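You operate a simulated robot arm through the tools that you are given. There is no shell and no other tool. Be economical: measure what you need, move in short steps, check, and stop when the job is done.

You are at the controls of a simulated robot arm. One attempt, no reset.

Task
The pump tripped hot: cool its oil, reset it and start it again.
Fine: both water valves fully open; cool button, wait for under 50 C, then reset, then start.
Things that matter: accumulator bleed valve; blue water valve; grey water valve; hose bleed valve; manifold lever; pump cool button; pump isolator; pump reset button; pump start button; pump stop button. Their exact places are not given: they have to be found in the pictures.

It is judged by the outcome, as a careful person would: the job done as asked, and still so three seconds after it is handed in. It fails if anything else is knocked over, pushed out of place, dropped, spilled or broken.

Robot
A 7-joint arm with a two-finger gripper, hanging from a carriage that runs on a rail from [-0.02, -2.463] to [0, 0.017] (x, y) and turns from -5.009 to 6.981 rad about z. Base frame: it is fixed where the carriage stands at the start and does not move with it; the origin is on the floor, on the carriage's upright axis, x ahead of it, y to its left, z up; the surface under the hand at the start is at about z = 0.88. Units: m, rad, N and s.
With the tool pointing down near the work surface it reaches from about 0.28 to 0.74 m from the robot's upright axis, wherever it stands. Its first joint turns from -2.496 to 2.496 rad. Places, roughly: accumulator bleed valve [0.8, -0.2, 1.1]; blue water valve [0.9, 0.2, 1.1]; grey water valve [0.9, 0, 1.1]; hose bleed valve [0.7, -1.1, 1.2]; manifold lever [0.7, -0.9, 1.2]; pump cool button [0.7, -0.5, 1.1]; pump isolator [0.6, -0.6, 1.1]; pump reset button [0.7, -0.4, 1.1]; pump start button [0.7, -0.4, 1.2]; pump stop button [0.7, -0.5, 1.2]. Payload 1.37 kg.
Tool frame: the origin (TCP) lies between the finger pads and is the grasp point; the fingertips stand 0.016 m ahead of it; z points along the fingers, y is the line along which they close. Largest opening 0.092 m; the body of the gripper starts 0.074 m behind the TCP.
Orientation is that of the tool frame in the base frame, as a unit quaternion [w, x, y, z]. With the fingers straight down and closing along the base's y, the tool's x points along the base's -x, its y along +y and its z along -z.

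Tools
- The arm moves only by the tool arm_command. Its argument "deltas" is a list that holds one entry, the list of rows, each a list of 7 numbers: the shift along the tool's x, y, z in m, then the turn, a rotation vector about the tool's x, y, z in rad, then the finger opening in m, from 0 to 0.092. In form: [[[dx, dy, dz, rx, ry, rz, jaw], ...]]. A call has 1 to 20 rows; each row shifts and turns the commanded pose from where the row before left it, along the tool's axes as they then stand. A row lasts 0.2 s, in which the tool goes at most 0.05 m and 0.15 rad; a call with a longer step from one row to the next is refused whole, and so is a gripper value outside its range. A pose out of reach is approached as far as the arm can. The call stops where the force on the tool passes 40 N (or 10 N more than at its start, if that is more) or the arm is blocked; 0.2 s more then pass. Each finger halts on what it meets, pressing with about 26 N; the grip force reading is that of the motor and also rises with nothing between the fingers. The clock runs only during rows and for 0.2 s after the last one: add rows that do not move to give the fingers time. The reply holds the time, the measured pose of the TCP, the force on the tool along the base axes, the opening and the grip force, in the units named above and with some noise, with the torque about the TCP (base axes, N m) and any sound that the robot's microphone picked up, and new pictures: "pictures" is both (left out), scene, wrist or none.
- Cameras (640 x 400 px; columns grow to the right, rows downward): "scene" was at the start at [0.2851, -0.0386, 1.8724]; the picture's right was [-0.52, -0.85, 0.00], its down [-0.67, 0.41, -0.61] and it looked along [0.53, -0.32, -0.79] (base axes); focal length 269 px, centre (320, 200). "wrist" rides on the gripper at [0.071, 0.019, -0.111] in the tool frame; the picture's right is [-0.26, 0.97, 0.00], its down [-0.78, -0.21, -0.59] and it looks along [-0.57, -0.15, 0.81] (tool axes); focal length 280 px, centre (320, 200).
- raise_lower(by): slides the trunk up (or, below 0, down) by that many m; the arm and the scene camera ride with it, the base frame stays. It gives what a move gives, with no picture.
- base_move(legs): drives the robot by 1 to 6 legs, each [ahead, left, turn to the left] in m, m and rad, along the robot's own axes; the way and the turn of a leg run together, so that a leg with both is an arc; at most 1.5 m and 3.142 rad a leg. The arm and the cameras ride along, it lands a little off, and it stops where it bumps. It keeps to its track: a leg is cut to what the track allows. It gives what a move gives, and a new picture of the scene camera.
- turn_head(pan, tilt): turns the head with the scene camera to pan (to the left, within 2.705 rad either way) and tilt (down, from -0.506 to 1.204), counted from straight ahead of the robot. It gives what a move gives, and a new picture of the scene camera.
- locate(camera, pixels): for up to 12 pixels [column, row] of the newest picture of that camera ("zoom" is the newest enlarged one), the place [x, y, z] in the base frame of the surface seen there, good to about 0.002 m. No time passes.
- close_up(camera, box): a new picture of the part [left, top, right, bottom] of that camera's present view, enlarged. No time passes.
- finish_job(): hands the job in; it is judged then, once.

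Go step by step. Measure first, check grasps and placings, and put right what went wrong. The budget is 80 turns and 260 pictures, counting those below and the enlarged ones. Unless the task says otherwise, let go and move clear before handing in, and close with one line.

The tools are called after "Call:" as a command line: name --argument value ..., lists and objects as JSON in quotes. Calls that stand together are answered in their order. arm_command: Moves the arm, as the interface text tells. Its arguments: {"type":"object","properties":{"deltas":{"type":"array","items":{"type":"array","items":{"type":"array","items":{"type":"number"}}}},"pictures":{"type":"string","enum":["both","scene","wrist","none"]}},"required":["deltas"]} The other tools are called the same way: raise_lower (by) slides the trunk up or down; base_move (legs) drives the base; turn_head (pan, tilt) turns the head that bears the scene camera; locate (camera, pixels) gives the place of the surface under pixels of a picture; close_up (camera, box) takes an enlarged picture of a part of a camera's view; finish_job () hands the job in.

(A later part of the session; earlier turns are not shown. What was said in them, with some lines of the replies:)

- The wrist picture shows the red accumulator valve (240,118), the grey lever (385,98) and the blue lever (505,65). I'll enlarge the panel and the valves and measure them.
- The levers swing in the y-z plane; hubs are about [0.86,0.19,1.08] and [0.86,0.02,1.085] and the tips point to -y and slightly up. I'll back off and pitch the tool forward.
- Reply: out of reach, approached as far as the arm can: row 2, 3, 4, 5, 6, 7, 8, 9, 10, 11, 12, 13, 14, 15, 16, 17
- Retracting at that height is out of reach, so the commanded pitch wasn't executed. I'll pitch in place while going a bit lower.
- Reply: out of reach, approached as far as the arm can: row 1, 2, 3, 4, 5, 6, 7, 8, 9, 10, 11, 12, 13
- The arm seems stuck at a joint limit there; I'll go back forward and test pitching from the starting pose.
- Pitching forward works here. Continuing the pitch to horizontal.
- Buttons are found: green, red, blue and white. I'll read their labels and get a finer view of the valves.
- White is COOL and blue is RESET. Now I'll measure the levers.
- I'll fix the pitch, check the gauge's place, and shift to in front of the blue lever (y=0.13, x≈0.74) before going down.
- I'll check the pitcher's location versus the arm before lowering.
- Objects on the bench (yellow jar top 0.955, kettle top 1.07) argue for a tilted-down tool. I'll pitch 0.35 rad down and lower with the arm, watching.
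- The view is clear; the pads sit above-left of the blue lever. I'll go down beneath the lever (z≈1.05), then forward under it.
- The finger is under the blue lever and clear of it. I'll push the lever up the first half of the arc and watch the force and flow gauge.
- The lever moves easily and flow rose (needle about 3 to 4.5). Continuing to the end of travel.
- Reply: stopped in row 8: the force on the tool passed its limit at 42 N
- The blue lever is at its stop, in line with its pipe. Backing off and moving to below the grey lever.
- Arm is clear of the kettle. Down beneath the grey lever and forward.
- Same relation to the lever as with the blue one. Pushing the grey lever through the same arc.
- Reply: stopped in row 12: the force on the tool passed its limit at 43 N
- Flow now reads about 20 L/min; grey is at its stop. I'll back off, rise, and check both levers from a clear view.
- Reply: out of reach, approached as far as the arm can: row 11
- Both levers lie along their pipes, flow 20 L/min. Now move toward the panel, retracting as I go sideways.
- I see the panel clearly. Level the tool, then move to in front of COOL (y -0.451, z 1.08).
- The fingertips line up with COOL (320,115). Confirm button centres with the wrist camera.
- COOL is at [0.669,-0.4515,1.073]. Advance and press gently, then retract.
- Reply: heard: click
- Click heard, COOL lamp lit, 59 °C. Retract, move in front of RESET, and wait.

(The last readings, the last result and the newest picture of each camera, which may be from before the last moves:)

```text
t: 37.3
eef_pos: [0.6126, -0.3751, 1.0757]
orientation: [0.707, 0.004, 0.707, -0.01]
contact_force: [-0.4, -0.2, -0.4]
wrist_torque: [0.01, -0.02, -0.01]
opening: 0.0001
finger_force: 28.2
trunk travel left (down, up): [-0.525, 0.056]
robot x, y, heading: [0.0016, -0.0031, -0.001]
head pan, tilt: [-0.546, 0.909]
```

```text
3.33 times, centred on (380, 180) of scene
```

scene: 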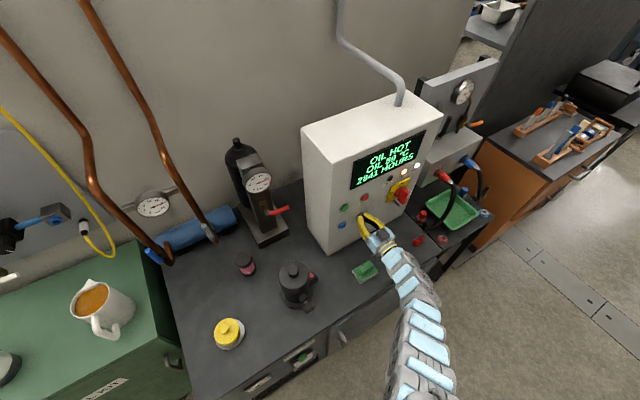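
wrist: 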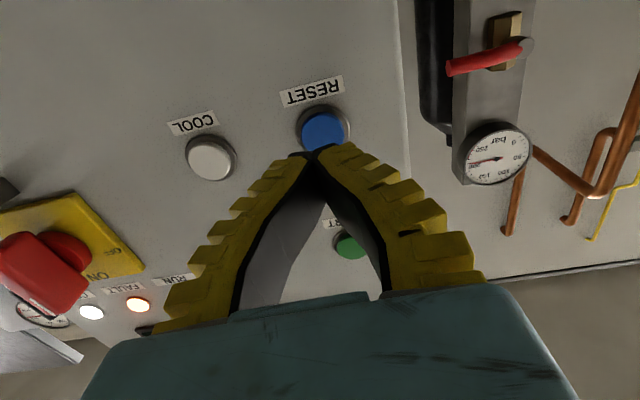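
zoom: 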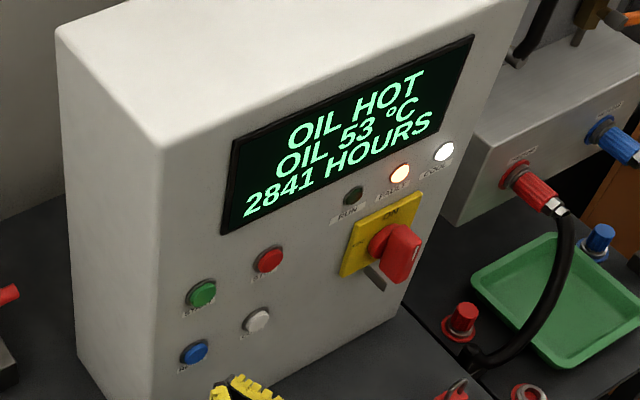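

It reads 53 °C, and the fingertips face RESET at (323,130). Waiting a few more seconds.

Call:
arm_command --deltas '[[[0, 0, 0, 0, 0, 0, 0], [0, 0, 0, 0, 0, 0, 0], [0, 0, 0, 0, 0, 0, 0], [0, 0, 0, 0, 0, 0, 0], [0, 0, 0, 0, 0, 0, 0], [0, 0, 0, 0, 0, 0, 0], [0, 0, 0, 0, 0, 0, 0], [0, 0, 0, 0, 0, 0, 0], [0, 0, 0, 0, 0, 0, 0], [0, 0, 0, 0, 0, 0, 0], [0, 0, 0, 0, 0, 0, 0], [0, 0, 0, 0, 0, 0, 0], [0, 0, 0, 0, 0, 0, 0], [0, 0, 0, 0, 0, 0, 0], [0, 0, 0, 0, 0, 0, 0], [0, 0, 0, 0, 0, 0, 0]]]' --pictures "none"

Call:
close_up --camera "scene" --box '[320, 120, 440, 240]'

Call:
locate --camera "wrist" --pixels '[[323, 131], [350, 246]]'

```text
t: 40.7
eef_pos: [0.6133, -0.3751, 1.0751]
orientation: [0.707, 0.005, 0.707, -0.012]
contact_force: [-0.1, 0.0, -0.1]
wrist_torque: [-0.01, 0.0, -0.02]
opening: 0.0001
finger_force: 27.5
trunk travel left (down, up): [-0.525, 0.056]
robot x, y, heading: [0.001, -0.0013, -0.004]
head pan, tilt: [-0.546, 0.909]
```

```text
3.33 times, centred on (380, 180) of scene
```

zoom: 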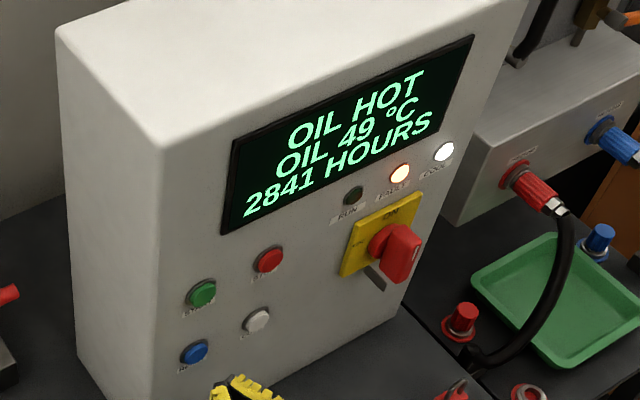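

```text
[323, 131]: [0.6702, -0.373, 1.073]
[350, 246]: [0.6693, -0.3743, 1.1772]
```

49 °C; I'll wait a little for margin, then press RESET, checking the reading along the way.

Call:
arm_command --deltas '[[[0, 0, 0, 0, 0, 0, 0], [0, 0, 0, 0, 0, 0, 0], [0, 0, 0, 0, 0, 0, 0], [0, 0, 0, 0, 0, 0, 0], [0, 0, 0, 0, 0, 0, 0], [0, 0, 0, 0, 0, 0, 0], [0, 0, 0, 0, 0, 0, 0], [0, 0, 0, 0, 0, 0, 0], [0.001, 0.001, 0.02, 0, 0, 0, 0], [0, 0, 0.012, 0, 0, 0, 0], [0, 0, 0.004, 0, 0, 0, 0], [0, 0, 0.004, 0, 0, 0, 0], [0, 0, 0.004, 0, 0, 0, 0], [0, 0, 0.003, 0, 0, 0, 0]]]' --pictures "none"

Call:
close_up --camera "scene" --box '[320, 120, 440, 240]'

```text
t: 43.7
eef_pos: [0.6595, -0.3753, 1.0737]
orientation: [0.706, 0.006, 0.708, -0.011]
contact_force: [-5.7, 1.8, 0.6]
wrist_torque: [0.06, -0.03, -0.01]
opening: 0.0058
finger_force: 27.8
trunk travel left (down, up): [-0.525, 0.056]
robot x, y, heading: [0.0001, 0.0012, -0.004]
head pan, tilt: [-0.546, 0.909]
heard: click
```

```text
3.33 times, centred on (380, 180) of scene
```

zoom: 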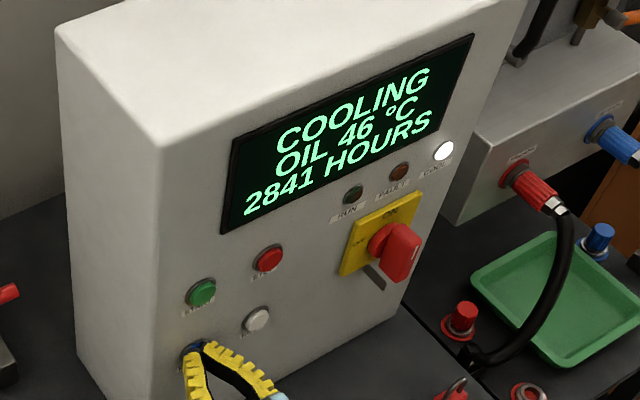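

Fault cleared, "COOLING 46 °C". Retract, rise to START and press it.

Call:
arm_command --deltas '[[[0, 0, -0.02, 0, 0, 0, 0], [0, 0, -0.027, 0, 0, 0, 0], [-0.035, 0.001, 0, 0, 0, 0, 0], [-0.035, 0, 0, 0, 0, 0, 0], [-0.035, 0, 0, 0, 0, 0, 0], [0, 0, 0, 0, 0, 0, 0], [0, 0, 0.02, 0, 0, 0, 0], [0, 0, 0.012, 0, 0, 0, 0], [0, 0, 0.004, 0, 0, 0, 0], [0, 0, 0.004, 0, 0, 0, 0], [0, 0, 0.004, 0, 0, 0, 0], [0, 0, 0.003, 0, 0, 0, 0]]]'

Call:
close_up --camera "scene" --box '[320, 120, 440, 240]'

```text
t: 46.3
eef_pos: [0.6594, -0.3722, 1.1796]
orientation: [0.707, 0.005, 0.707, -0.013]
contact_force: [-4.5, 1.3, 0.4]
wrist_torque: [0.01, -0.03, 0.03]
opening: 0.0061
finger_force: 27.9
trunk travel left (down, up): [-0.525, 0.056]
robot x, y, heading: [-0.0017, -0.0001, -0.006]
head pan, tilt: [-0.546, 0.909]
heard: click
```

scene: 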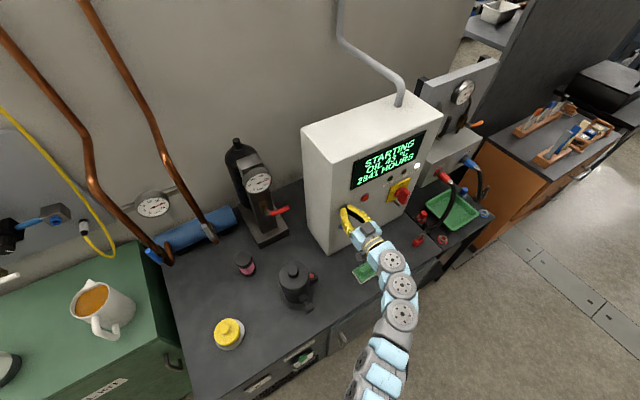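
wrist: 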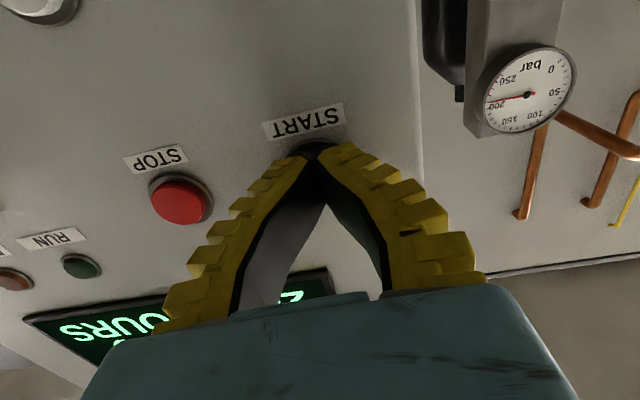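

```text
3.33 times, centred on (380, 180) of scene
```

zoom: 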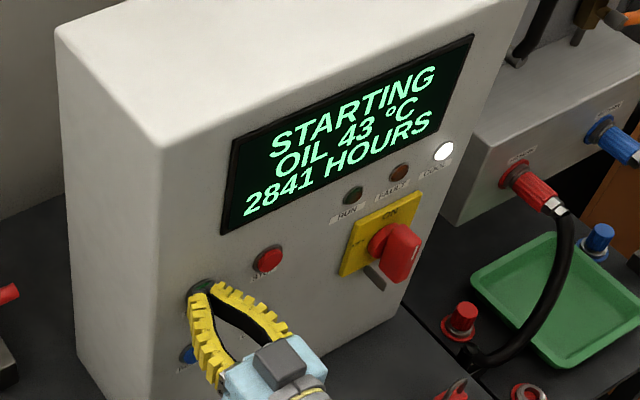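

"STARTING" at 43 °C. Retract clear and wait for RUN.

Call:
arm_command --deltas '[[[0, 0, -0.02, 0, 0, 0, 0], [0, 0, -0.03, 0, 0, 0, 0], [0, 0, -0.02, 0, 0, 0, 0], [0, 0, 0, 0, 0, 0, 0], [0, 0, 0, 0, 0, 0, 0], [0, 0, 0, 0, 0, 0, 0], [0, 0, 0, 0, 0, 0, 0], [0, 0, 0, 0, 0, 0, 0], [0, 0, 0, 0, 0, 0, 0], [0, 0, 0, 0, 0, 0, 0], [0, 0, 0, 0, 0, 0, 0], [0, 0, 0, 0, 0, 0, 0], [0, 0, 0, 0, 0, 0, 0], [0, 0, 0, 0, 0, 0, 0], [0, 0, 0, 0, 0, 0, 0], [0, 0, 0, 0, 0, 0, 0]]]'

Call:
close_up --camera "scene" --box '[320, 120, 440, 240]'

Call:
close_up --camera "scene" --box '[130, 170, 270, 280]'

```text
t: 49.7
eef_pos: [0.5898, -0.3709, 1.1795]
orientation: [0.707, 0.003, 0.707, -0.01]
contact_force: [-0.6, -0.3, 0.5]
wrist_torque: [0.01, 0.0, -0.01]
opening: 0.0002
finger_force: 27.8
trunk travel left (down, up): [-0.525, 0.056]
robot x, y, heading: [0.0004, 0.003, -0.007]
head pan, tilt: [-0.546, 0.909]
```

scene: 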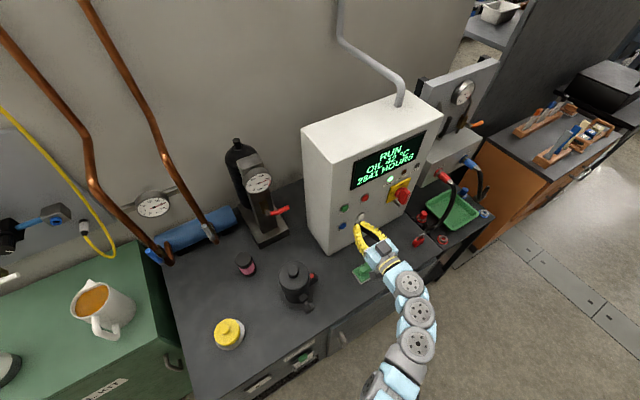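
wrist: 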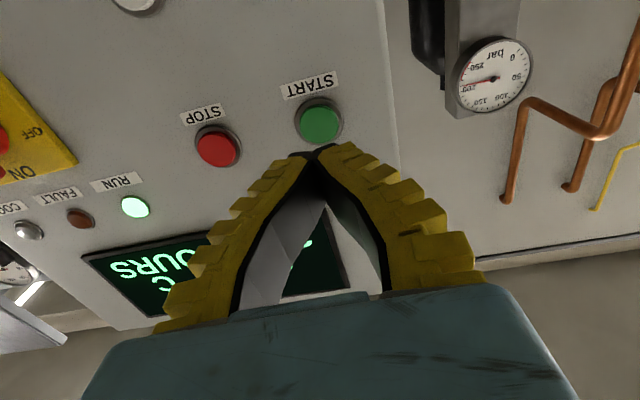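

```text
3.33 times, centred on (380, 180) of scene
```

zoom: 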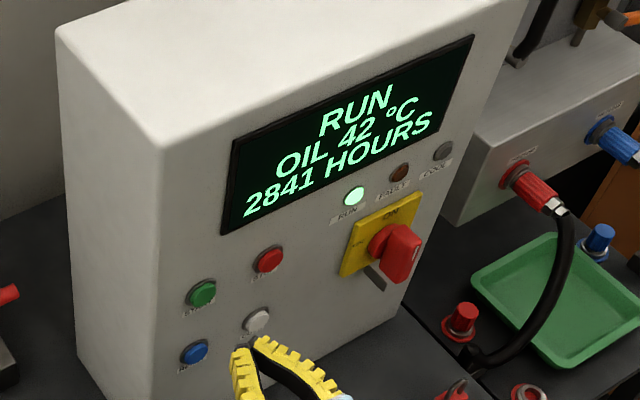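

```text
3.64 times, centred on (200, 225) of scene
```

zoom: 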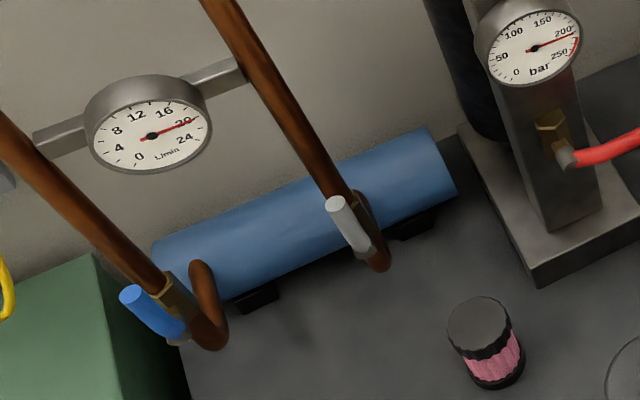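

The display shows RUN at 42 °C with the RUN lamp lit and the fault lamp out. Both levers are along their pipes with flow at 20 L/min, and the arm is clear, so I'm handing in.

Call:
finish_job

```text
The job is handed in.
```

The pump is running again: I opened both water valves fully (flow about 20 L/min), pressed cool, reset at about 46 °C and then started it; it showed RUN at 42 °C when I handed the job in.
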